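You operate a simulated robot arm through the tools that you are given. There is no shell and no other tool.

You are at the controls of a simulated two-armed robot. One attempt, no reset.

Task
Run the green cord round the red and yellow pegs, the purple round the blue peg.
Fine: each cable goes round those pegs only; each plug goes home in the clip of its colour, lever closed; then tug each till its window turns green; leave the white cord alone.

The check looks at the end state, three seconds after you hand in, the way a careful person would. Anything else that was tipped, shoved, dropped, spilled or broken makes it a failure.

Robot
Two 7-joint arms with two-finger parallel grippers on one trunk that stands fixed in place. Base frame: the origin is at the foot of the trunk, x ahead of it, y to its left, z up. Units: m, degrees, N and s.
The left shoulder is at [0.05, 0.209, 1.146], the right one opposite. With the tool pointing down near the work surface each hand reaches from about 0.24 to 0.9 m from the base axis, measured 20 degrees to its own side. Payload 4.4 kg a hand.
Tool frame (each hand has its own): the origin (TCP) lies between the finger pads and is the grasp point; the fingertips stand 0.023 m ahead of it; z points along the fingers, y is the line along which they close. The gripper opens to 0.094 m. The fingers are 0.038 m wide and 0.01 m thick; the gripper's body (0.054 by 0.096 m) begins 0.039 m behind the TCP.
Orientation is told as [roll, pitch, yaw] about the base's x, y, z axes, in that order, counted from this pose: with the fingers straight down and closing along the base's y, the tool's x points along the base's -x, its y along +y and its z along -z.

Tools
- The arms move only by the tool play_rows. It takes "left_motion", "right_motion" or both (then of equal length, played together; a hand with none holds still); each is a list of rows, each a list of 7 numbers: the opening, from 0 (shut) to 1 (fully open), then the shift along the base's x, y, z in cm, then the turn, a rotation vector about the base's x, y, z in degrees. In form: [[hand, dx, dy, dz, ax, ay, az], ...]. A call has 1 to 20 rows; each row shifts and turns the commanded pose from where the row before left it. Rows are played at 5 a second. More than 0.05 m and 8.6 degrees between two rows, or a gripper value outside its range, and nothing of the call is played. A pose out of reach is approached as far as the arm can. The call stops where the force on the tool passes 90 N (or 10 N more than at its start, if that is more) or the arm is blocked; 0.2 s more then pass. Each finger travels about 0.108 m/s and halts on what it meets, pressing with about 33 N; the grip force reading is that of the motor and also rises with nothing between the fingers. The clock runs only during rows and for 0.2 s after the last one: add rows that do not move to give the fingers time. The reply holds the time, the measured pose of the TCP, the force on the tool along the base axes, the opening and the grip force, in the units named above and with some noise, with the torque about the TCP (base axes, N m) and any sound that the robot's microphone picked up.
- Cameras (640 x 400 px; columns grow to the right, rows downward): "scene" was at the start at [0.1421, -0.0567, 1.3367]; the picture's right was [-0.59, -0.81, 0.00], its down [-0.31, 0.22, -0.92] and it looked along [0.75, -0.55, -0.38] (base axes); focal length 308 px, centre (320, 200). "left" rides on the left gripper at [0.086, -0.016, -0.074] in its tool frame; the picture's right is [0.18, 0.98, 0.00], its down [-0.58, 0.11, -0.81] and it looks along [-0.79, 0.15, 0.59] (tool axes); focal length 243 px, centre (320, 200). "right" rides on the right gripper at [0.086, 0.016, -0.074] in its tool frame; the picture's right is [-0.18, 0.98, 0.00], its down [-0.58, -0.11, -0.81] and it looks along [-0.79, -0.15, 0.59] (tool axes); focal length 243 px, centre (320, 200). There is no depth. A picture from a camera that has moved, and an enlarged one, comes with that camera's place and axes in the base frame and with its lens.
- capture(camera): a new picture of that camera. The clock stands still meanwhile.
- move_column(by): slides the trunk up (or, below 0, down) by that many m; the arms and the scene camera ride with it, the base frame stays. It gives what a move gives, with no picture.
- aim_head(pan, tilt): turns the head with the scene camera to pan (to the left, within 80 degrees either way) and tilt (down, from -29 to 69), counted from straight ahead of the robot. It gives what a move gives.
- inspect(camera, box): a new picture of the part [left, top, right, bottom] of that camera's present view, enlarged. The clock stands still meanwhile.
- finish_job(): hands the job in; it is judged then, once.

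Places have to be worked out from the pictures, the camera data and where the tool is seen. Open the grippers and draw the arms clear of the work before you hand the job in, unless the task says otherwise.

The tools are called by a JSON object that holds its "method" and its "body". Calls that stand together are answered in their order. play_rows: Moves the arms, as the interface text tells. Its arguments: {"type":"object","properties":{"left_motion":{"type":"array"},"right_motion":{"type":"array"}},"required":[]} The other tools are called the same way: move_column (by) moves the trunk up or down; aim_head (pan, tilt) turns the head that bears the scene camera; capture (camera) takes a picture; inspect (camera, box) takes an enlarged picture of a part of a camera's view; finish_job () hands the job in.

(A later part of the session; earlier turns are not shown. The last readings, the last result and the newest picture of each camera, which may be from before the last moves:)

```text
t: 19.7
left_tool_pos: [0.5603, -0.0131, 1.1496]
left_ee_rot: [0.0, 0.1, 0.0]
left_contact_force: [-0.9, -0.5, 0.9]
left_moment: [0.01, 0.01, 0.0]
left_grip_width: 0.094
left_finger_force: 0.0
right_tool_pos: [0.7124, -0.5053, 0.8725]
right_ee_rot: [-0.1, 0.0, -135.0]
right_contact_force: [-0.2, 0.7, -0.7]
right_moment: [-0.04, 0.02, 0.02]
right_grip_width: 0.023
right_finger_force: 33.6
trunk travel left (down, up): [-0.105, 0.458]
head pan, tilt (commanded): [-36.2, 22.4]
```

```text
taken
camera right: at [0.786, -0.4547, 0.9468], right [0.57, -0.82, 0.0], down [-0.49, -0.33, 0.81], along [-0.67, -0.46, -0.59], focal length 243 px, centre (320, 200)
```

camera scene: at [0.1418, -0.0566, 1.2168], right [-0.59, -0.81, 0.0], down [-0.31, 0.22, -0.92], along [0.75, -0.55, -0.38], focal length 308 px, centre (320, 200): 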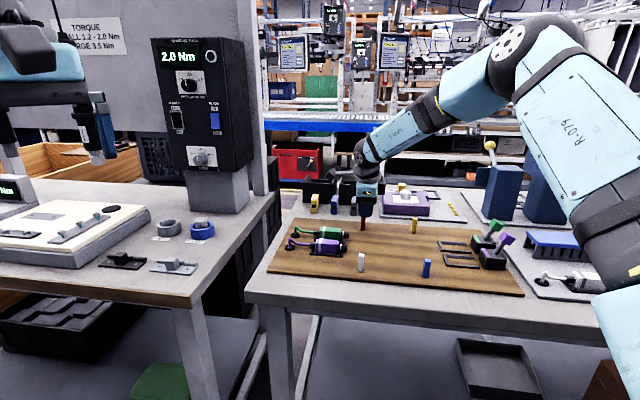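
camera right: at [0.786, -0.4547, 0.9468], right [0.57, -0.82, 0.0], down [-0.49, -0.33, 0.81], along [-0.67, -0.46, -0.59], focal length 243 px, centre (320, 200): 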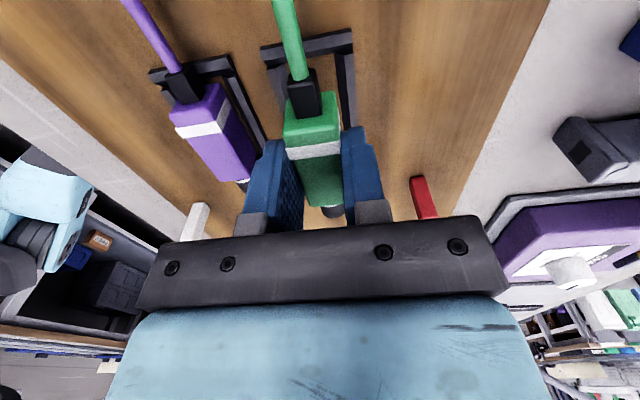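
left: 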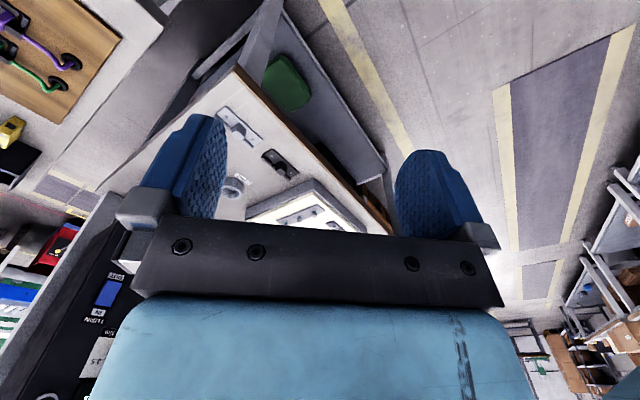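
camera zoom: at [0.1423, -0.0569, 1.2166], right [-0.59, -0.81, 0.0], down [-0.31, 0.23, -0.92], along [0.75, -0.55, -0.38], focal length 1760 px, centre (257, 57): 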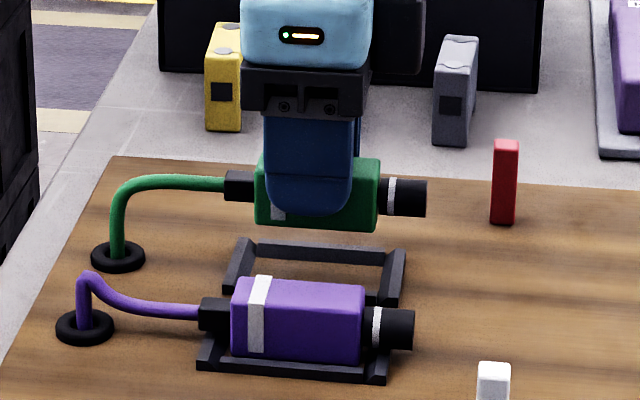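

The cord is a fairly stiff simulated rod and feeds freely out of its hole. I'll raise the plug above peg height, tilt 16° about its own axis, and move over to the outside of the red peg. The cord's end will stay short of the peg during that move.

{"method": "play_rows", "body": {"right_motion": [[0, 0, 0, 1.3, 0, 0, 0], [0, 0, 0, 1.2, -5.6, -5.6, 0], [0, 0, 0, 0, -5.6, -5.6, 0], [0, 0.16, -1.7, 0, 0, 0, 0], [0, 0.16, -1.7, 0, 0, 0, 0], [0, 0.16, -1.7, 0, 0, 0, 0], [0, 0.16, -1.7, 0, 0, 0, 0], [0, 0.16, -1.7, 0, 0, 0, 0], [0, 0.16, -1.7, 0, 0, 0, 0], [0, 0.16, -1.7, 0, 0, 0, 0], [0, 0.16, -1.74, 0, 0, 0, 0], [0, 0, 0, 0, 0, 0, 0]]}}

{"method": "inspect", "body": {"camera": "scene", "box": [275, 170, 419, 260]}}

{"method": "capture", "body": {"camera": "right"}}

```text
t: 22.3
left_tool_pos: [0.561, -0.0122, 1.1507]
left_ee_rot: [0.0, 0.0, 0.1]
left_contact_force: [-0.1, 0.3, 0.5]
left_moment: [-0.02, 0.01, 0.01]
left_grip_width: 0.0941
left_finger_force: 0.0
right_tool_pos: [0.7253, -0.6413, 0.8968]
right_ee_rot: [15.9, 0.1, -135.0]
right_contact_force: [-0.1, 0.1, -0.2]
right_moment: [-0.04, 0.03, 0.02]
right_grip_width: 0.0226
right_finger_force: 33.3
trunk travel left (down, up): [-0.105, 0.458]
head pan, tilt (commanded): [-36.2, 22.4]
```

```text
4.44 times, centred on (347, 215) of scene
camera zoom: at [0.1421, -0.0566, 1.2167], right [-0.59, -0.81, 0.0], down [-0.31, 0.22, -0.92], along [0.75, -0.55, -0.38], focal length 1369 px, centre (200, 133)
```

zoom: 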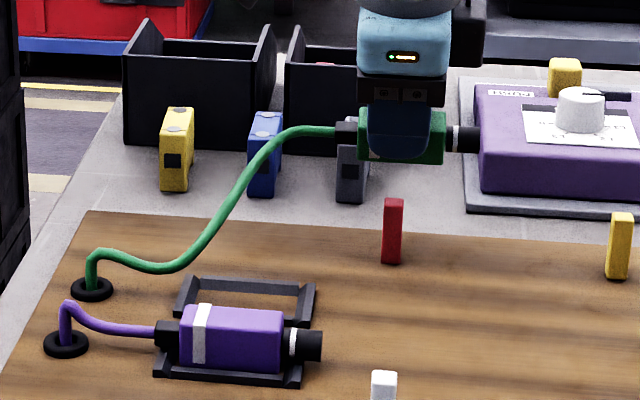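

```text
taken
camera right: at [0.7843, -0.576, 0.9731], right [0.54, -0.8, 0.27], down [-0.64, -0.18, 0.75], along [-0.55, -0.57, -0.61], focal length 243 px, centre (320, 200)
```

right: 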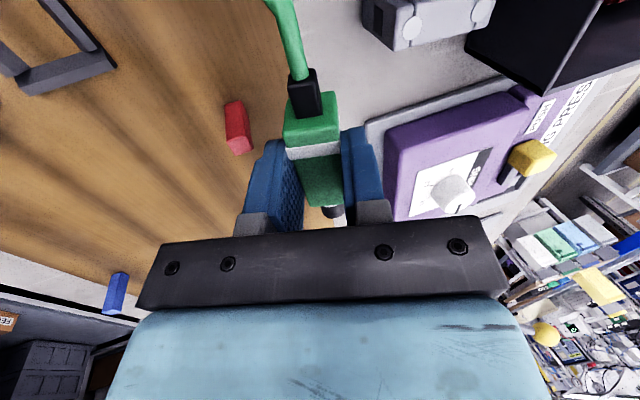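

The plug is now outside the red peg with the cord trailing. I'll lower it below peg-top height, then slide along the board past the red peg.

{"method": "play_rows", "body": {"right_motion": [[0, 0, 0, -1.5, 0, 0, 0], [0, 0, 0, -1.5, 0, 0, 0], [0, 0, 0, -1.5, 0, 0, 0], [0, -1.0, -1.0, 0, 0, 0, 0], [0, -1.2, -1.2, 0, 0, 0, 0], [0, -1.2, -1.2, 0, 0, 0, 0], [0, -1.2, -1.2, 0, 0, 0, 0], [0, -1.2, -1.2, 0, 0, 0, 0], [0, -1.2, -1.2, 0, 0, 0, 0], [0, 0, 0, 0, 0, 0, 0]]}}

{"method": "inspect", "body": {"camera": "scene", "box": [275, 170, 451, 280]}}

{"method": "capture", "body": {"camera": "right"}}

```text
t: 24.5
left_tool_pos: [0.5618, -0.0129, 1.1498]
left_ee_rot: [0.0, 0.0, 0.0]
left_contact_force: [-0.2, 0.2, -0.9]
left_moment: [-0.01, 0.02, -0.02]
left_grip_width: 0.0941
left_finger_force: 0.0
right_tool_pos: [0.655, -0.7109, 0.8515]
right_ee_rot: [15.7, 0.0, -135.0]
right_contact_force: [-0.2, 0.1, -1.5]
right_moment: [0.04, -0.01, -0.02]
right_grip_width: 0.0232
right_finger_force: 33.2
trunk travel left (down, up): [-0.105, 0.458]
head pan, tilt (commanded): [-36.2, 22.4]
```

```text
3.64 times, centred on (363, 225) of scene
camera zoom: at [0.1423, -0.0568, 1.2166], right [-0.59, -0.81, 0.0], down [-0.31, 0.23, -0.92], along [0.75, -0.55, -0.38], focal length 1120 px, centre (164, 109)
```

zoom: 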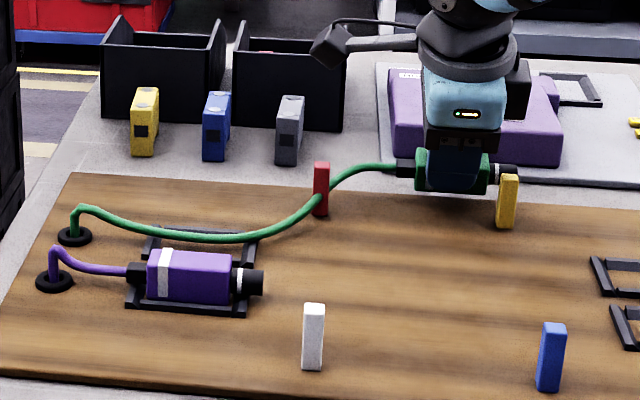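

```text
taken
camera right: at [0.7138, -0.6462, 0.9275], right [0.54, -0.8, 0.27], down [-0.64, -0.18, 0.75], along [-0.55, -0.57, -0.61], focal length 243 px, centre (320, 200)
```

right: 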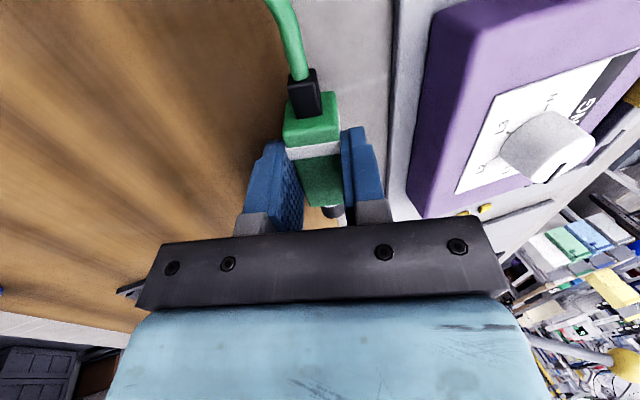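

I need to see which side of the red peg the cord is on, so I'll zoom in there.

{"method": "inspect", "body": {"camera": "scene", "box": [340, 205, 388, 240]}}

{"method": "inspect", "body": {"camera": "right", "box": [200, 0, 400, 125]}}

```text
11.43 times, centred on (364, 222) of scene
camera zoom: at [0.1423, -0.0568, 1.2166], right [-0.59, -0.81, 0.0], down [-0.31, 0.23, -0.92], along [0.75, -0.55, -0.38], focal length 3520 px, centre (-183, -57)
```

zoom: 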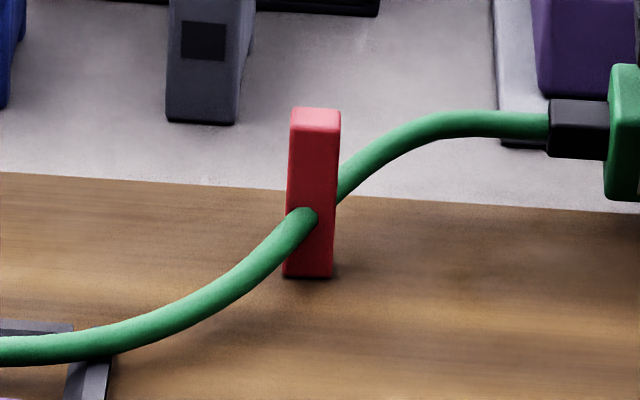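

```text
3.20 times, centred on (300, 62) of right
camera zoom: at [0.7138, -0.6462, 0.9275], right [0.54, -0.8, 0.27], down [-0.64, -0.18, 0.75], along [-0.55, -0.57, -0.61], focal length 776 px, centre (384, 640)
```

zoom: 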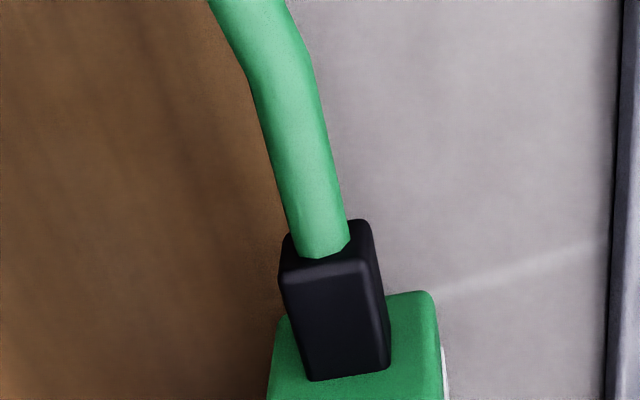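

The cord looks as if it intersects the peg. I'll hold still for a moment and see whether it settles and on which side.

{"method": "play_rows", "body": {"right_motion": [[0, 0, 0, 0, 0, 0, 0], [0, 0, 0, 0, 0, 0, 0], [0, 0, 0, 0, 0, 0, 0], [0, 0, 0, 0, 0, 0, 0]]}}

{"method": "inspect", "body": {"camera": "scene", "box": [340, 205, 388, 240]}}

```text
t: 25.5
left_tool_pos: [0.5615, -0.0135, 1.1508]
left_ee_rot: [0.0, 0.0, 0.0]
left_contact_force: [-1.0, 0.0, 0.6]
left_moment: [-0.01, 0.01, 0.01]
left_grip_width: 0.0941
left_finger_force: 0.1
right_tool_pos: [0.6557, -0.7123, 0.8509]
right_ee_rot: [15.8, 0.0, -134.9]
right_contact_force: [-0.4, -0.2, -0.4]
right_moment: [-0.04, -0.01, 0.01]
right_grip_width: 0.0229
right_finger_force: 33.1
trunk travel left (down, up): [-0.105, 0.458]
head pan, tilt (commanded): [-36.2, 22.4]
```

```text
11.43 times, centred on (364, 222) of scene
camera zoom: at [0.1422, -0.0568, 1.2166], right [-0.59, -0.81, 0.0], down [-0.31, 0.23, -0.92], along [0.75, -0.55, -0.38], focal length 3520 px, centre (-183, -57)
```

zoom: 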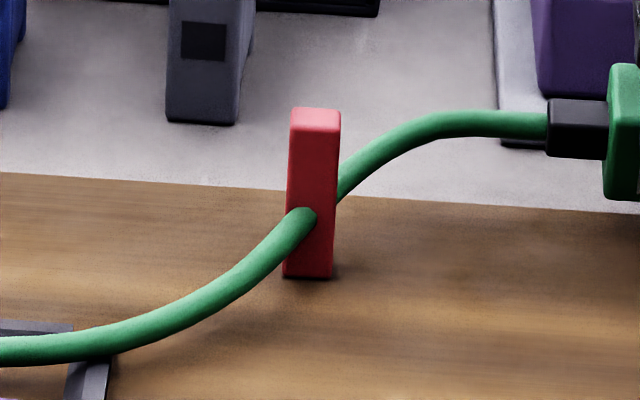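

The cord is frozen in that S-curve, so the drawn shape may be a smoothed curve rather than the real contact. The straight line from anchor to plug passes outside the peg. I'll advance another 6 cm, slightly further out, and see how the cord behaves.

{"method": "play_rows", "body": {"right_motion": [[0, 0.5, -0.5, 0, 0, 0, 0], [0, -1.4, -1.4, 0, 0, 0, 0], [0, -1.4, -1.4, 0, 0, 0, 0], [0, -1.4, -1.4, 0, 0, 0, 0], [0, 0, 0, 0, 0, 0, 0]]}}

{"method": "inspect", "body": {"camera": "scene", "box": [275, 170, 467, 290]}}

{"method": "inspect", "body": {"camera": "scene", "box": [340, 205, 388, 240]}}

{"method": "capture", "body": {"camera": "right"}}

```text
t: 26.7
left_tool_pos: [0.5615, -0.0135, 1.1501]
left_ee_rot: [0.0, 0.0, 0.1]
left_contact_force: [-0.4, -0.1, -0.3]
left_moment: [0.0, -0.04, 0.01]
left_grip_width: 0.094
left_finger_force: 0.0
right_tool_pos: [0.6185, -0.7586, 0.8517]
right_ee_rot: [15.7, 0.0, -134.9]
right_contact_force: [-0.3, -0.1, -0.6]
right_moment: [0.01, 0.0, -0.01]
right_grip_width: 0.0232
right_finger_force: 33.3
trunk travel left (down, up): [-0.105, 0.458]
head pan, tilt (commanded): [-36.2, 22.4]
```

```text
3.33 times, centred on (371, 230) of scene
camera zoom: at [0.1423, -0.0568, 1.2166], right [-0.59, -0.81, 0.0], down [-0.31, 0.23, -0.92], along [0.75, -0.55, -0.38], focal length 1027 px, centre (150, 100)
```

zoom: 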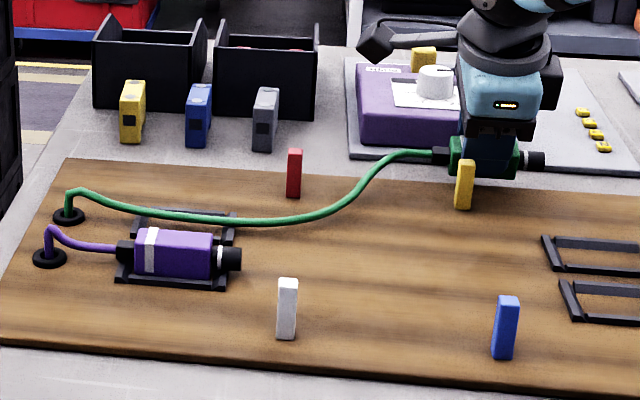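

```text
11.43 times, centred on (364, 222) of scene
camera zoom: at [0.1423, -0.0568, 1.2166], right [-0.59, -0.81, 0.0], down [-0.31, 0.23, -0.92], along [0.75, -0.55, -0.38], focal length 3520 px, centre (-183, -57)
```

zoom: 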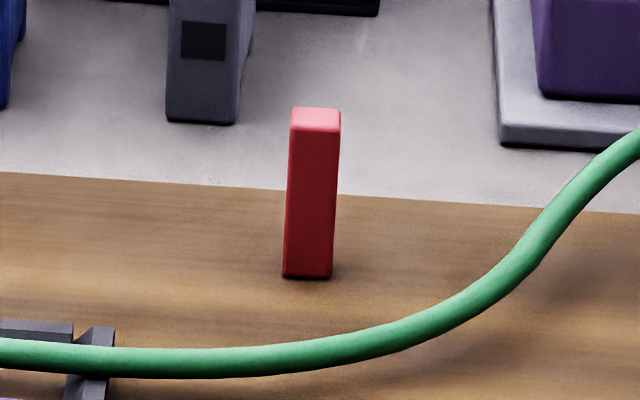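

```text
taken
camera right: at [0.6766, -0.6926, 0.928], right [0.54, -0.8, 0.27], down [-0.64, -0.18, 0.75], along [-0.55, -0.57, -0.61], focal length 243 px, centre (320, 200)
```

right: 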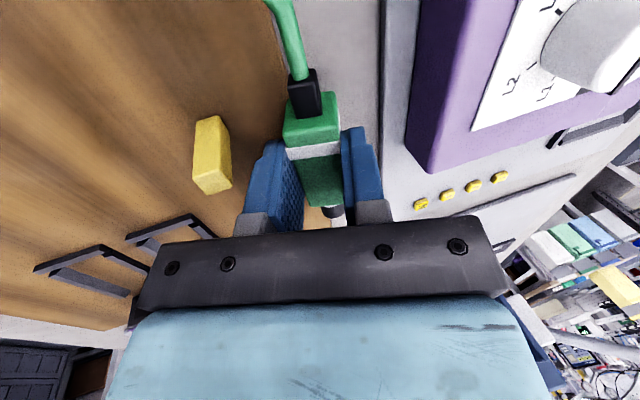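

The cord ended up on the inner side of the red peg, so it passed through. Before going further I need to understand the cord model, so I'll back up to the previous pose and see whether its shape depends on the path taken.

{"method": "play_rows", "body": {"right_motion": [[0, 1.4, 1.4, 0, 0, 0, 0], [0, 1.4, 1.4, 0, 0, 0, 0], [0, 1.4, 1.4, 0, 0, 0, 0], [0, -0.5, 0.5, 0, 0, 0, 0], [0, 0, 0, 0, 0, 0, 0], [0, 0, 0, 0, 0, 0, 0]]}}

{"method": "inspect", "body": {"camera": "scene", "box": [275, 170, 451, 280]}}

{"method": "inspect", "body": {"camera": "scene", "box": [340, 205, 388, 240]}}

```text
t: 28.1
left_tool_pos: [0.5612, -0.0141, 1.1497]
left_ee_rot: [-0.1, 0.0, -0.1]
left_contact_force: [0.2, -0.4, -0.6]
left_moment: [0.03, -0.03, 0.03]
left_grip_width: 0.0939
left_finger_force: 0.1
right_tool_pos: [0.6561, -0.711, 0.8519]
right_ee_rot: [15.8, 0.1, -135.0]
right_contact_force: [-0.3, 0.0, -0.6]
right_moment: [0.0, 0.0, -0.04]
right_grip_width: 0.023
right_finger_force: 32.9
trunk travel left (down, up): [-0.105, 0.458]
head pan, tilt (commanded): [-36.2, 22.4]
```

```text
3.64 times, centred on (363, 225) of scene
camera zoom: at [0.1421, -0.0567, 1.2167], right [-0.59, -0.81, 0.0], down [-0.31, 0.22, -0.92], along [0.75, -0.55, -0.38], focal length 1120 px, centre (164, 109)
```

zoom: 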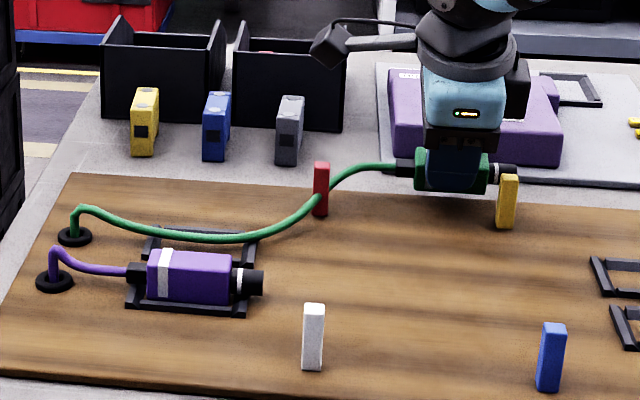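

```text
11.43 times, centred on (364, 222) of scene
camera zoom: at [0.1421, -0.0567, 1.2167], right [-0.59, -0.81, 0.0], down [-0.31, 0.22, -0.92], along [0.75, -0.55, -0.38], focal length 3520 px, centre (-183, -57)
```

zoom: 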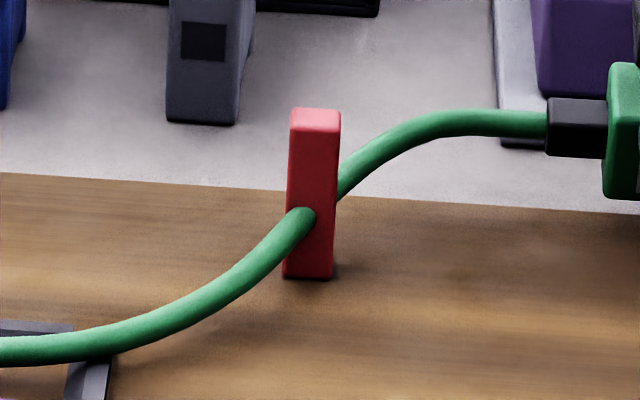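

The cord's drawn shape depends only on the current plug pose, so wrapping is probably tracked by the cord line sweeping across a peg. So far that line has stayed outside red without sweeping past it. I'll continue outside both pegs to beyond the yellow peg and look again.

{"method": "play_rows", "body": {"right_motion": [[0, 0.8, -0.8, 0, 0, 0, 0], [0, -1.6, -1.6, 0, 0, 0, 0], [0, -1.6, -1.6, 0, 0, 0, 0], [0, -1.6, -1.6, 0, 0, 0, 0], [0, -1.6, -1.6, 0, 0, 0, 0], [0, -1.6, -1.6, 0, 0, 0, 0], [0, 0, 0, 0, 0, 0, 0]]}}

{"method": "inspect", "body": {"camera": "scene", "box": [275, 170, 515, 320]}}

{"method": "capture", "body": {"camera": "right"}}

```text
t: 29.7
left_tool_pos: [0.561, -0.0131, 1.1506]
left_ee_rot: [-0.1, 0.0, 0.1]
left_contact_force: [-0.9, -0.7, 0.2]
left_moment: [0.02, 0.0, 0.0]
left_grip_width: 0.0942
left_finger_force: 0.0
right_tool_pos: [0.5841, -0.7988, 0.8516]
right_ee_rot: [15.7, 0.1, -135.0]
right_contact_force: [-0.4, -0.1, -0.5]
right_moment: [0.0, -0.01, -0.02]
right_grip_width: 0.0231
right_finger_force: 33.3
trunk travel left (down, up): [-0.105, 0.458]
head pan, tilt (commanded): [-36.2, 22.4]
```

```text
2.67 times, centred on (395, 245) of scene
camera zoom: at [0.1422, -0.0567, 1.2166], right [-0.59, -0.81, 0.0], down [-0.31, 0.22, -0.92], along [0.75, -0.55, -0.38], focal length 822 px, centre (120, 80)
```

zoom: 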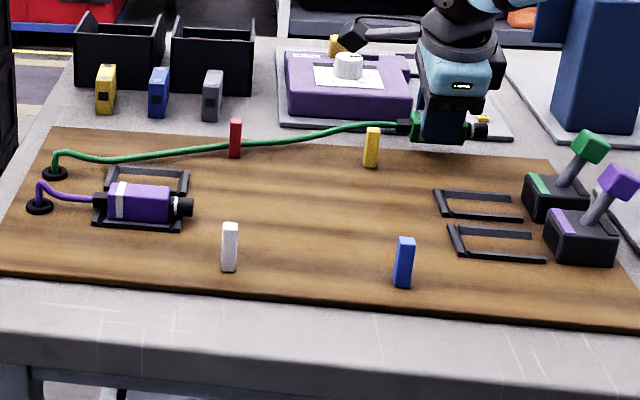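

```text
taken
camera right: at [0.6416, -0.7339, 0.9278], right [0.54, -0.8, 0.27], down [-0.64, -0.18, 0.75], along [-0.55, -0.57, -0.61], focal length 243 px, centre (320, 200)
```

right: 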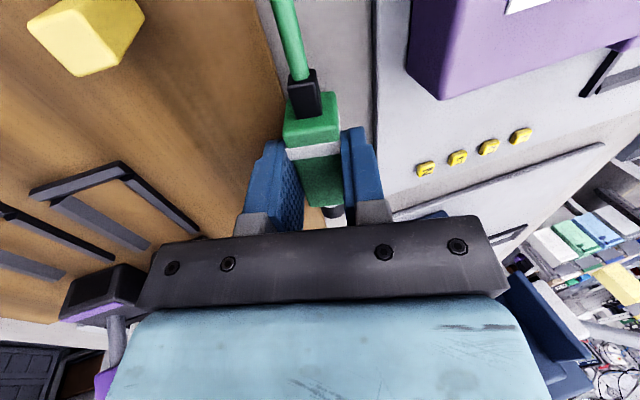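

The cord now runs behind the red peg. I'll untilt and swing the plug in, past the far side of the yellow peg, towards the green U-guide at slightly raised height.

{"method": "play_rows", "body": {"right_motion": [[0, -0.6, 0.6, 0.3, 5.6, 5.6, 0], [0, -1.2, 1.2, 0.3, 5.6, 5.6, 0], [0, -1.2, 1.2, 0, 0, 0, 0], [0, -1.2, 1.2, 0, 0, 0, 0], [0, -1.2, 1.2, 0, 0, 0, 0], [0, -0.6, 0.6, 0, 0, 0, 0], [0, 0, 0, 0, 0, 0, 0]]}}

{"method": "inspect", "body": {"camera": "scene", "box": [275, 170, 515, 320]}}

{"method": "inspect", "body": {"camera": "scene", "box": [395, 200, 523, 280]}}

{"method": "capture", "body": {"camera": "right"}}

```text
t: 31.3
left_tool_pos: [0.5614, -0.0131, 1.1497]
left_ee_rot: [0.0, -0.1, 0.0]
left_contact_force: [-0.1, -0.3, -0.2]
left_moment: [-0.01, 0.01, 0.0]
left_grip_width: 0.0941
left_finger_force: 0.1
right_tool_pos: [0.5234, -0.7382, 0.8583]
right_ee_rot: [0.0, 0.0, -135.0]
right_contact_force: [-0.2, -0.1, -0.3]
right_moment: [0.02, 0.02, 0.0]
right_grip_width: 0.023
right_finger_force: 33.2
trunk travel left (down, up): [-0.105, 0.458]
head pan, tilt (commanded): [-36.2, 22.4]
```

```text
2.67 times, centred on (395, 245) of scene
camera zoom: at [0.1422, -0.0568, 1.2166], right [-0.59, -0.81, 0.0], down [-0.31, 0.23, -0.92], along [0.75, -0.55, -0.38], focal length 822 px, centre (120, 80)
```

zoom: 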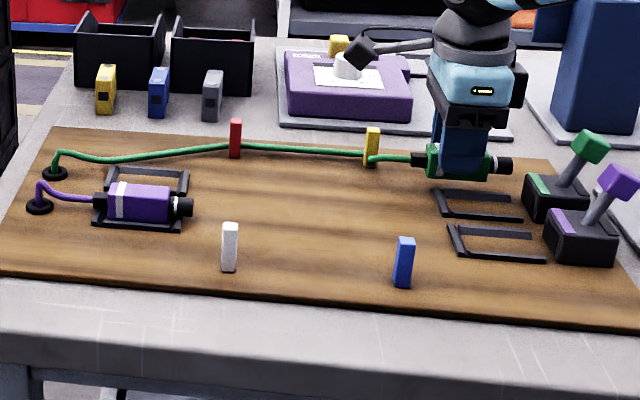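

```text
5.00 times, centred on (459, 240) of scene
camera zoom: at [0.1422, -0.0568, 1.2166], right [-0.59, -0.81, 0.0], down [-0.31, 0.23, -0.92], along [0.75, -0.55, -0.38], focal length 1540 px, centre (-375, 0)
```

zoom: 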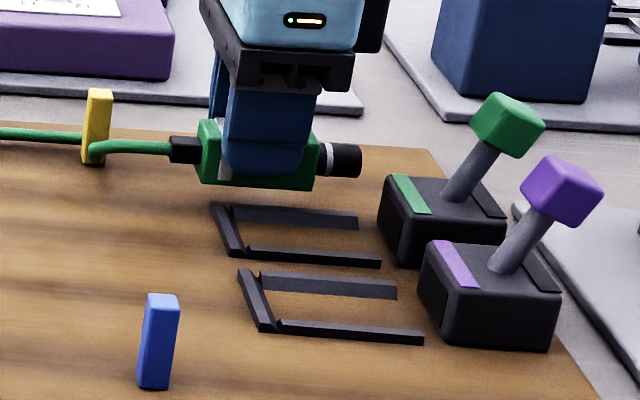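

```text
taken
camera right: at [0.5967, -0.6882, 0.9328], right [0.57, -0.82, 0.0], down [-0.49, -0.33, 0.81], along [-0.67, -0.46, -0.59], focal length 243 px, centre (320, 200)
```

right: 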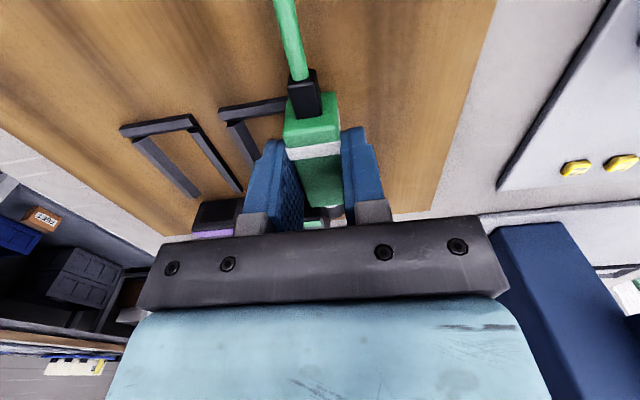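

The cord now goes behind both red and yellow. I'll check the yellow peg closely while moving the plug over the U-guide axis.

{"method": "play_rows", "body": {"right_motion": [[0, -1.1, 1.1, 0, 0, 0, 0], [0, -1.03, 1.03, 0, 0, 0, 0], [0, 0, 0, 0, 0, 0, 0]]}}

{"method": "inspect", "body": {"camera": "scene", "box": [395, 200, 523, 280]}}

{"method": "inspect", "body": {"camera": "right", "box": [180, 0, 460, 240]}}

{"method": "inspect", "body": {"camera": "scene", "box": [395, 205, 451, 240]}}

```text
t: 32.1
left_tool_pos: [0.5595, -0.0137, 1.1497]
left_ee_rot: [0.0, 0.0, 0.0]
left_contact_force: [-0.2, 0.0, 0.2]
left_moment: [-0.02, -0.02, 0.02]
left_grip_width: 0.0942
left_finger_force: 0.0
right_tool_pos: [0.5026, -0.7172, 0.8583]
right_ee_rot: [0.0, 0.1, -135.0]
right_contact_force: [0.5, 0.2, 0.1]
right_moment: [-0.02, 0.05, 0.01]
right_grip_width: 0.0228
right_finger_force: 33.2
trunk travel left (down, up): [-0.105, 0.458]
head pan, tilt (commanded): [-36.2, 22.4]
```

```text
5.00 times, centred on (459, 240) of scene
camera zoom: at [0.1422, -0.0568, 1.2166], right [-0.59, -0.81, 0.0], down [-0.31, 0.23, -0.92], along [0.75, -0.55, -0.38], focal length 1540 px, centre (-375, 0)
```

zoom: 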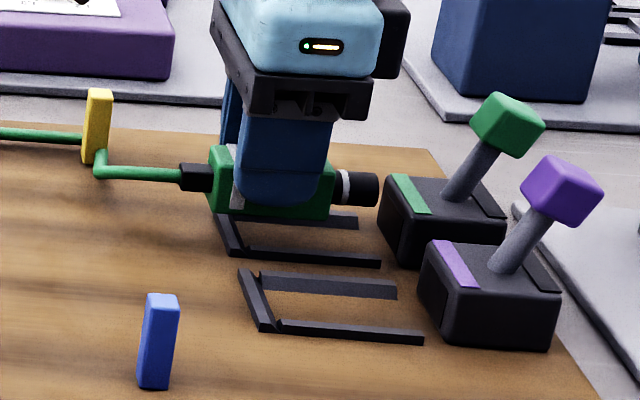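

```text
1.67 times, centred on (320, 120) of right
camera zoom: at [0.5757, -0.6673, 0.9326], right [0.57, -0.82, 0.0], down [-0.49, -0.33, 0.81], along [-0.67, -0.46, -0.59], focal length 404 px, centre (320, 333)
```

zoom: 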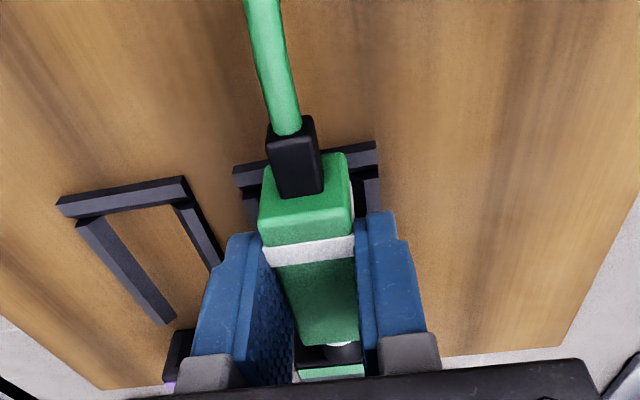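

```text
11.43 times, centred on (423, 222) of scene
camera zoom: at [0.1422, -0.0568, 1.2166], right [-0.59, -0.81, 0.0], down [-0.31, 0.23, -0.92], along [0.75, -0.55, -0.38], focal length 3520 px, centre (-857, -57)
```

zoom: 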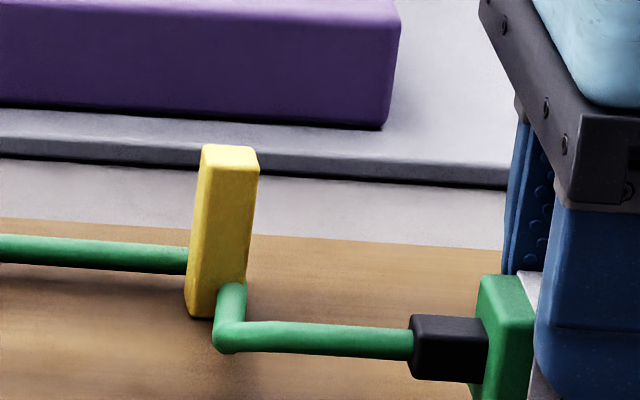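

The plug is over the U. Dropping straight in looks tight between the rear bar and the clip face, so I'll zoom on the identical purple U and clip to measure bar height and socket shape.

{"method": "inspect", "body": {"camera": "scene", "box": [438, 248, 486, 274]}}

{"method": "inspect", "body": {"camera": "scene", "box": [470, 240, 518, 275]}}

{"method": "inspect", "body": {"camera": "scene", "box": [430, 220, 486, 260]}}

```text
13.33 times, centred on (462, 261) of scene
camera zoom: at [0.1422, -0.0568, 1.2166], right [-0.59, -0.81, 0.0], down [-0.31, 0.23, -0.92], along [0.75, -0.55, -0.38], focal length 4107 px, centre (-1573, -613)
```

zoom: 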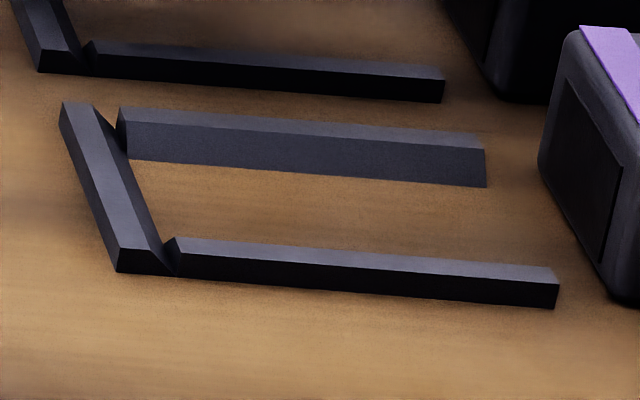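

```text
11.43 times, centred on (494, 258) of scene
camera zoom: at [0.1422, -0.0568, 1.2166], right [-0.59, -0.81, 0.0], down [-0.31, 0.23, -0.92], along [0.75, -0.55, -0.38], focal length 3520 px, centre (-1669, -457)
```

zoom: 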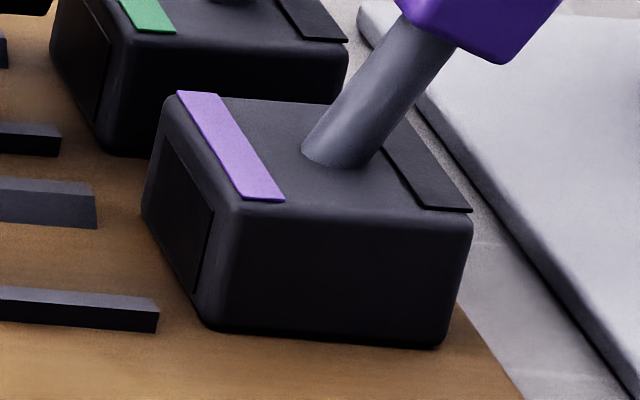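

```text
10.00 times, centred on (458, 240) of scene
camera zoom: at [0.1422, -0.0568, 1.2166], right [-0.59, -0.81, 0.0], down [-0.31, 0.23, -0.92], along [0.75, -0.55, -0.38], focal length 3080 px, centre (-1060, -200)
```

zoom: 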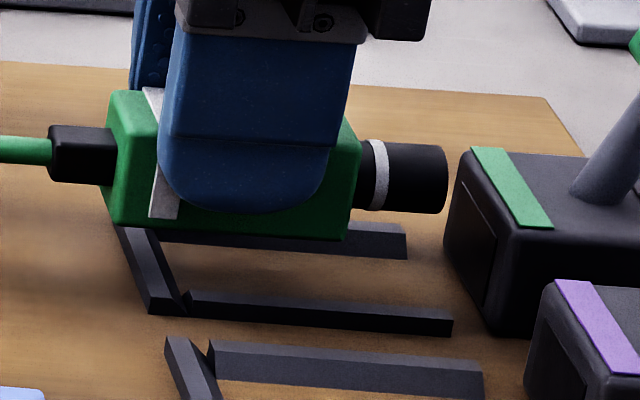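

The bar is only about 5–6 mm tall with a sloped inner face, and the clip's dark mouth is centred near z≈0.822. I'll centre sideways by +2.6 mm and lower to about 7 mm above floor level, keeping the nose just ahead of the clip mouth.

{"method": "play_rows", "body": {"right_motion": [[0, -0.18, 0.18, 0, 0, 0, 0], [0, 0, 0, -0.5, 0, 0, 0], [0, 0, 0, -0.4, 0, 0, 0], [0, 0, 0, 0, 0, 0, 0]]}}

{"method": "inspect", "body": {"camera": "scene", "box": [430, 220, 486, 260]}}

{"method": "inspect", "body": {"camera": "right", "box": [230, 30, 400, 230]}}

```text
t: 33.1
left_tool_pos: [0.5613, -0.0135, 1.1512]
left_ee_rot: [0.0, 0.0, -0.1]
left_contact_force: [-0.4, -0.3, -0.7]
left_moment: [0.02, 0.01, 0.02]
left_grip_width: 0.0939
left_finger_force: 0.1
right_tool_pos: [0.5001, -0.7151, 0.8482]
right_ee_rot: [0.0, 0.0, -135.0]
right_contact_force: [-0.4, -0.3, -0.6]
right_moment: [0.04, -0.03, 0.02]
right_grip_width: 0.023
right_finger_force: 32.8
trunk travel left (down, up): [-0.105, 0.458]
head pan, tilt (commanded): [-36.2, 22.4]
```

```text
10.00 times, centred on (458, 240) of scene
camera zoom: at [0.1422, -0.0568, 1.2166], right [-0.59, -0.81, 0.0], down [-0.31, 0.23, -0.92], along [0.75, -0.55, -0.38], focal length 3080 px, centre (-1060, -200)
```

zoom: 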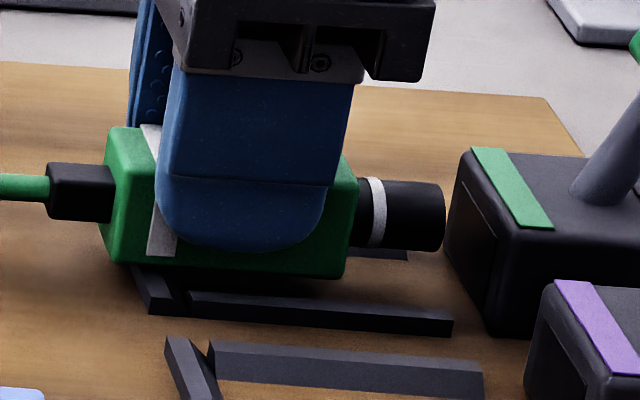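

```text
2.00 times, centred on (315, 130) of right
camera zoom: at [0.5736, -0.6655, 0.9235], right [0.56, -0.83, 0.0], down [-0.49, -0.33, 0.81], along [-0.67, -0.46, -0.59], focal length 485 px, centre (330, 340)
```

zoom: 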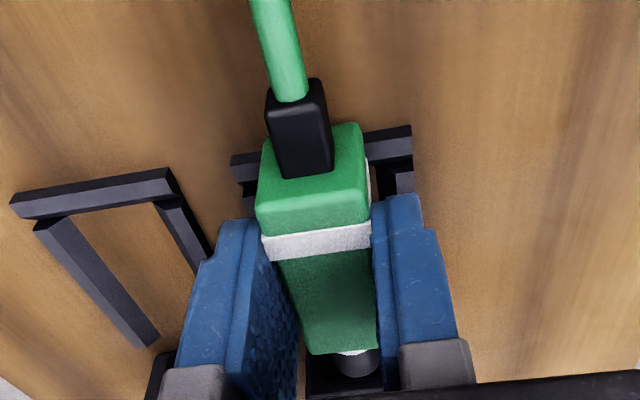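

At floor level the nose would be centred on the mouth. The rear bar prevents a straight drop, so I'll tilt the plug 5° nose-down: the nose enters at socket height while the rear clears the bar.

{"method": "play_rows", "body": {"right_motion": [[0, 0, 0, -0.1, 1.77, -1.77, 0], [0, 0, 0, -0.16, 1.77, -1.77, 0], [0, 0, 0, 0, 0, 0, 0]]}}

{"method": "inspect", "body": {"camera": "scene", "box": [430, 220, 486, 260]}}

```text
t: 33.9
left_tool_pos: [0.5612, -0.0127, 1.1499]
left_ee_rot: [0.0, 0.0, 0.1]
left_contact_force: [0.0, -0.6, 0.4]
left_moment: [0.0, 0.04, -0.03]
left_grip_width: 0.0944
left_finger_force: 0.0
right_tool_pos: [0.5003, -0.7139, 0.8478]
right_ee_rot: [-0.1, 5.0, -135.0]
right_contact_force: [-0.5, 0.5, -1.0]
right_moment: [-0.02, -0.03, 0.0]
right_grip_width: 0.0229
right_finger_force: 32.8
trunk travel left (down, up): [-0.105, 0.458]
head pan, tilt (commanded): [-36.2, 22.4]
```

```text
10.00 times, centred on (458, 240) of scene
camera zoom: at [0.1422, -0.0568, 1.2166], right [-0.59, -0.81, 0.0], down [-0.31, 0.23, -0.92], along [0.75, -0.55, -0.38], focal length 3080 px, centre (-1060, -200)
```

zoom: 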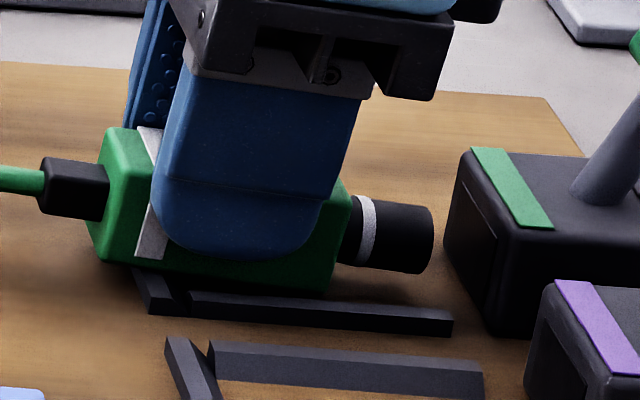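

Nose height and lateral position now line up with the mouth centre. Advancing 13 mm in small steps, watching the force.

{"method": "play_rows", "body": {"right_motion": [[0, -0.283, -0.283, 0, 0, 0, 0], [0, -0.283, -0.283, 0, 0, 0, 0], [0, -0.212, -0.212, 0, 0, 0, 0], [0, -0.141, -0.141, 0, 0, 0, 0], [0, 0, 0, 0, 0, 0, 0]]}}

{"method": "inspect", "body": {"camera": "scene", "box": [430, 220, 486, 260]}}

```text
t: 35.1
left_tool_pos: [0.5606, -0.0131, 1.1509]
left_ee_rot: [0.0, 0.1, 0.1]
left_contact_force: [-0.6, 0.4, -0.6]
left_moment: [0.01, 0.01, 0.01]
left_grip_width: 0.0938
left_finger_force: 0.0
right_tool_pos: [0.4912, -0.7258, 0.8473]
right_ee_rot: [-0.1, 5.0, -135.0]
right_contact_force: [0.1, -0.1, -1.0]
right_moment: [-0.02, 0.0, 0.01]
right_grip_width: 0.0232
right_finger_force: 32.8
trunk travel left (down, up): [-0.105, 0.458]
head pan, tilt (commanded): [-36.2, 22.4]
```

```text
10.00 times, centred on (458, 240) of scene
camera zoom: at [0.1422, -0.0568, 1.2166], right [-0.59, -0.81, 0.0], down [-0.31, 0.23, -0.92], along [0.75, -0.55, -0.38], focal length 3080 px, centre (-1060, -200)
```

zoom: 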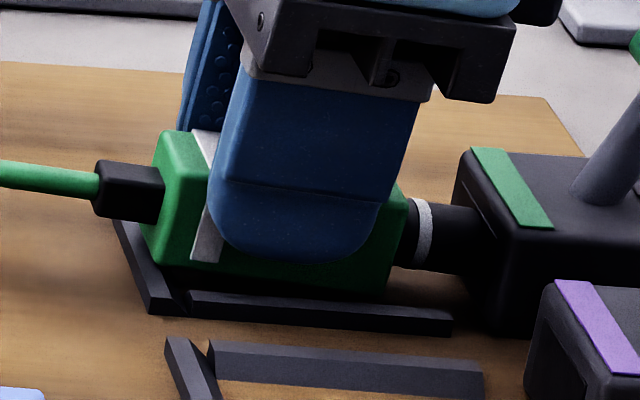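

No force so far, and the nose is at the mouth plane. Advancing another 4 mm.

{"method": "play_rows", "body": {"right_motion": [[0, -0.141, -0.141, 0, 0, 0, 0], [0, -0.141, -0.141, 0, 0, 0, 0], [0, 0, 0, 0, 0, 0, 0]]}}

{"method": "inspect", "body": {"camera": "scene", "box": [430, 220, 486, 260]}}

```text
t: 35.9
left_tool_pos: [0.5608, -0.0126, 1.1514]
left_ee_rot: [0.0, -0.1, 0.0]
left_contact_force: [0.2, 0.6, -0.2]
left_moment: [0.01, -0.04, 0.02]
left_grip_width: 0.094
left_finger_force: 0.0
right_tool_pos: [0.4893, -0.7291, 0.8471]
right_ee_rot: [0.1, 5.0, -135.0]
right_contact_force: [-0.5, -0.6, -0.9]
right_moment: [0.03, -0.02, 0.0]
right_grip_width: 0.0231
right_finger_force: 33.0
trunk travel left (down, up): [-0.105, 0.458]
head pan, tilt (commanded): [-36.2, 22.4]
```

```text
10.00 times, centred on (458, 240) of scene
camera zoom: at [0.1422, -0.0568, 1.2166], right [-0.59, -0.81, 0.0], down [-0.31, 0.23, -0.92], along [0.75, -0.55, -0.38], focal length 3080 px, centre (-1060, -200)
```

zoom: 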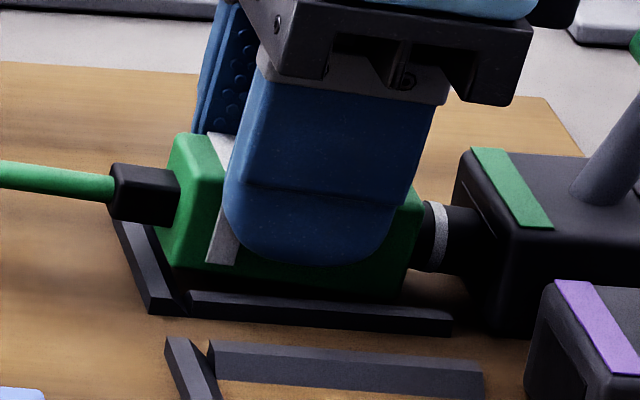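

Still no resistance, and the nose is about 4 mm inside. Advancing 5 mm more so the body's rear clears the bar.

{"method": "play_rows", "body": {"right_motion": [[0, -0.141, -0.141, 0, 0, 0, 0], [0, -0.141, -0.141, 0, 0, 0, 0], [0, -0.071, -0.071, 0, 0, 0, 0], [0, 0, 0, 0, 0, 0, 0]]}}

{"method": "inspect", "body": {"camera": "scene", "box": [430, 220, 486, 260]}}

```text
t: 36.9
left_tool_pos: [0.5612, -0.013, 1.1503]
left_ee_rot: [-0.1, 0.0, 0.0]
left_contact_force: [-0.7, 0.0, -0.1]
left_moment: [0.0, 0.01, 0.01]
left_grip_width: 0.0937
left_finger_force: 0.0
right_tool_pos: [0.4847, -0.732, 0.8465]
right_ee_rot: [-0.1, 5.0, -135.0]
right_contact_force: [0.1, -0.1, -0.4]
right_moment: [0.0, 0.02, 0.03]
right_grip_width: 0.0229
right_finger_force: 32.7
trunk travel left (down, up): [-0.105, 0.458]
head pan, tilt (commanded): [-36.2, 22.4]
```

```text
10.00 times, centred on (458, 240) of scene
camera zoom: at [0.1422, -0.0568, 1.2166], right [-0.59, -0.81, 0.0], down [-0.31, 0.23, -0.92], along [0.75, -0.55, -0.38], focal length 3080 px, centre (-1060, -200)
```

zoom: 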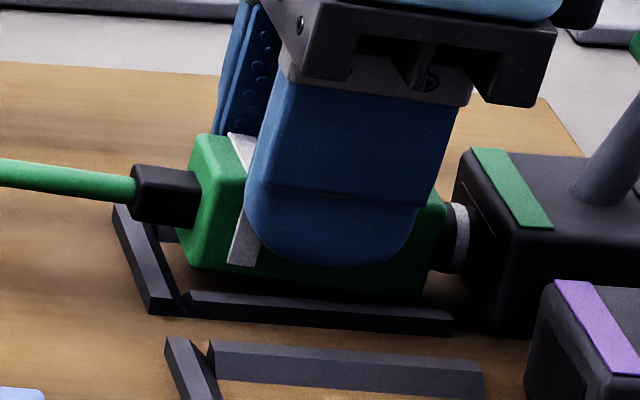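

The plug's rear is now inside the bar. I'll level it and lower it to floor height together.

{"method": "play_rows", "body": {"right_motion": [[0, 0, 0, -0.15, -1.18, 1.18, 0], [0, 0, 0, -0.15, -1.18, 1.18, 0], [0, 0, 0, -0.12, -1.18, 1.18, 0], [0, 0, 0, 0, 0, 0, 0]]}}

{"method": "inspect", "body": {"camera": "scene", "box": [430, 220, 486, 260]}}

```text
t: 37.9
left_tool_pos: [0.5617, -0.013, 1.151]
left_ee_rot: [0.0, -0.1, 0.0]
left_contact_force: [1.1, -0.4, -0.3]
left_moment: [0.01, -0.01, -0.02]
left_grip_width: 0.0939
left_finger_force: 0.0
right_tool_pos: [0.4859, -0.7312, 0.8432]
right_ee_rot: [0.0, -0.1, -135.0]
right_contact_force: [-0.3, -0.5, 1.1]
right_moment: [0.03, -0.01, 0.0]
right_grip_width: 0.0229
right_finger_force: 32.9
trunk travel left (down, up): [-0.105, 0.458]
head pan, tilt (commanded): [-36.2, 22.4]
```

```text
10.00 times, centred on (458, 240) of scene
camera zoom: at [0.142, -0.0566, 1.2167], right [-0.59, -0.81, 0.0], down [-0.31, 0.22, -0.92], along [0.75, -0.55, -0.38], focal length 3080 px, centre (-1060, -200)
```

zoom: 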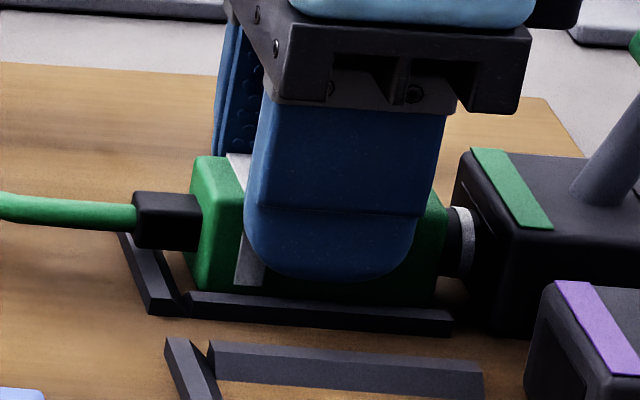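

Level and on the floor with about 1 N. Now pushing home along the socket axis in 2 mm steps.

{"method": "play_rows", "body": {"right_motion": [[0, -0.141, -0.141, 0, 0, 0, 0], [0, -0.141, -0.141, 0, 0, 0, 0], [0, -0.141, -0.141, 0, 0, 0, 0], [0, -0.141, -0.141, 0, 0, 0, 0], [0, 0, 0, 0, 0, 0, 0]]}}

{"method": "inspect", "body": {"camera": "scene", "box": [430, 220, 486, 260]}}

```text
t: 39.1
left_tool_pos: [0.5619, -0.0115, 1.15]
left_ee_rot: [-0.1, 0.2, 0.0]
left_contact_force: [-0.1, 0.6, -0.3]
left_moment: [0.0, 0.02, 0.0]
left_grip_width: 0.0939
left_finger_force: 0.1
right_tool_pos: [0.4812, -0.735, 0.8436]
right_ee_rot: [0.1, 0.0, -134.9]
right_contact_force: [19.1, 24.0, 0.9]
right_moment: [0.36, -0.34, -0.09]
right_grip_width: 0.0231
right_finger_force: 32.8
trunk travel left (down, up): [-0.105, 0.458]
head pan, tilt (commanded): [-36.2, 22.4]
```

```text
10.00 times, centred on (458, 240) of scene
camera zoom: at [0.1436, -0.0548, 1.2166], right [-0.59, -0.81, 0.0], down [-0.31, 0.22, -0.92], along [0.75, -0.55, -0.38], focal length 3080 px, centre (-1060, -200)
```

zoom: 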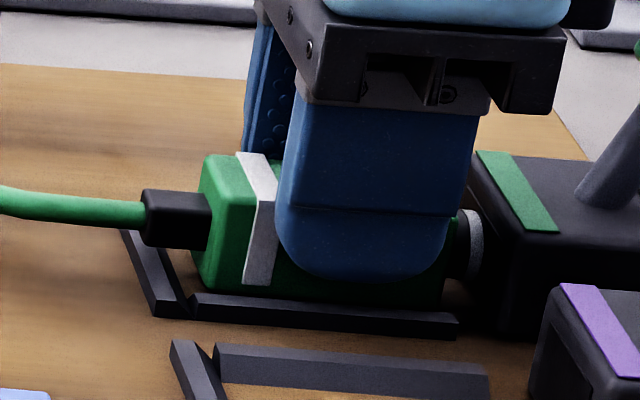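

The push met about 30 N of resistance and the fingers slid a little along the plug. The white band looks about flush with the clip face. I'll zoom in closely to judge whether this is home or a snag.

{"method": "inspect", "body": {"camera": "scene", "box": [462, 230, 486, 252]}}

{"method": "inspect", "body": {"camera": "right", "box": [270, 130, 390, 240]}}

```text
16.00 times, centred on (474, 241) of scene
camera zoom: at [0.1436, -0.0548, 1.2166], right [-0.59, -0.81, 0.0], down [-0.31, 0.22, -0.92], along [0.75, -0.55, -0.38], focal length 4929 px, centre (-2144, -456)
```

zoom: 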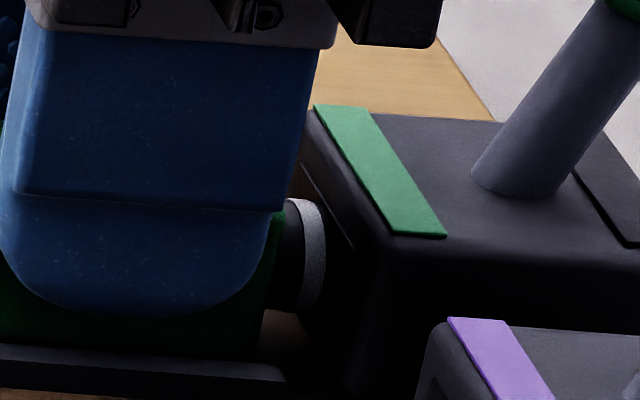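

```text
3.64 times, centred on (330, 185) of right
camera zoom: at [0.554, -0.6849, 0.9181], right [0.57, -0.82, 0.0], down [-0.49, -0.33, 0.81], along [-0.67, -0.46, -0.59], focal length 882 px, centre (284, 254)
```

zoom: 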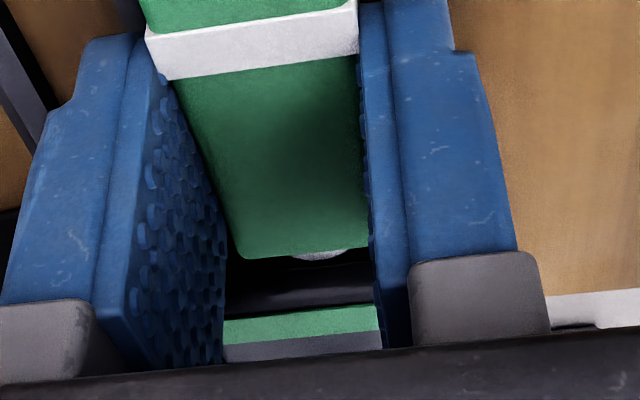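

The band is flush at the clip face and the plug met a firm stop, so I take this as home. I'll ease off the push, open the fingers slightly and lift away.

{"method": "play_rows", "body": {"right_motion": [[0, 0.14, 0.14, 0, 0, 0, 0], [0, 0, 0, 0, 0, 0, 0], [0.45, 0, 0, 0, 0, 0, 0], [0.45, 0, 0, 0, 0, 0, 0], [0.45, 0, 0, 1.5, 0, 0, 0], [0.45, 0, 0, 3, 0, 0, 0], [0.45, 0, 0, 3, 0, 0, 0], [0.45, 0, 0, 0, 0, 0, 0]]}}

{"method": "inspect", "body": {"camera": "scene", "box": [430, 210, 526, 270]}}

{"method": "capture", "body": {"camera": "right"}}

```text
t: 40.9
left_tool_pos: [0.5615, -0.0137, 1.1512]
left_ee_rot: [0.1, 0.0, 0.1]
left_contact_force: [-0.2, 0.6, 0.7]
left_moment: [-0.03, 0.04, -0.02]
left_grip_width: 0.0939
left_finger_force: 0.0
right_tool_pos: [0.4796, -0.7355, 0.9186]
right_ee_rot: [0.0, 0.0, -134.9]
right_contact_force: [0.6, 0.5, -0.4]
right_moment: [0.02, -0.01, 0.01]
right_grip_width: 0.0425
right_finger_force: 0.0
trunk travel left (down, up): [-0.105, 0.458]
head pan, tilt (commanded): [-36.2, 22.4]
```

```text
6.67 times, centred on (478, 240) of scene
camera zoom: at [0.1422, -0.0571, 1.2166], right [-0.59, -0.81, 0.0], down [-0.31, 0.23, -0.92], along [0.75, -0.55, -0.38], focal length 2054 px, centre (-733, -67)
```

zoom: 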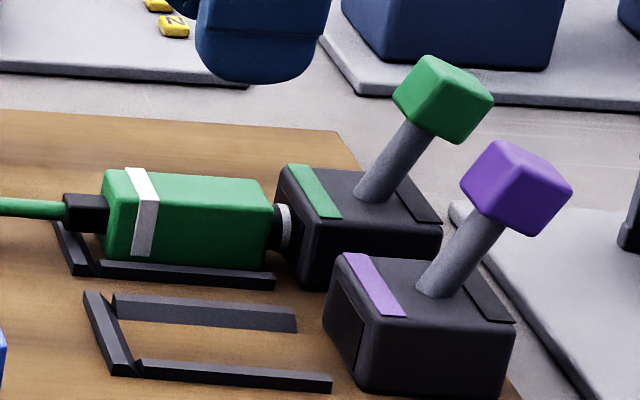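

```text
taken
camera right: at [0.5537, -0.6851, 0.992], right [0.57, -0.82, 0.0], down [-0.49, -0.33, 0.81], along [-0.67, -0.46, -0.59], focal length 243 px, centre (320, 200)
```

right: 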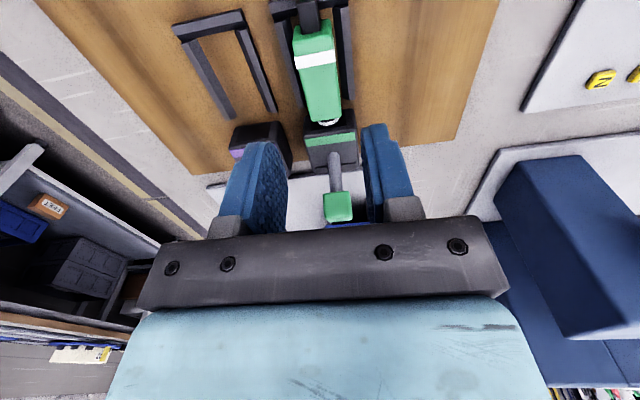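

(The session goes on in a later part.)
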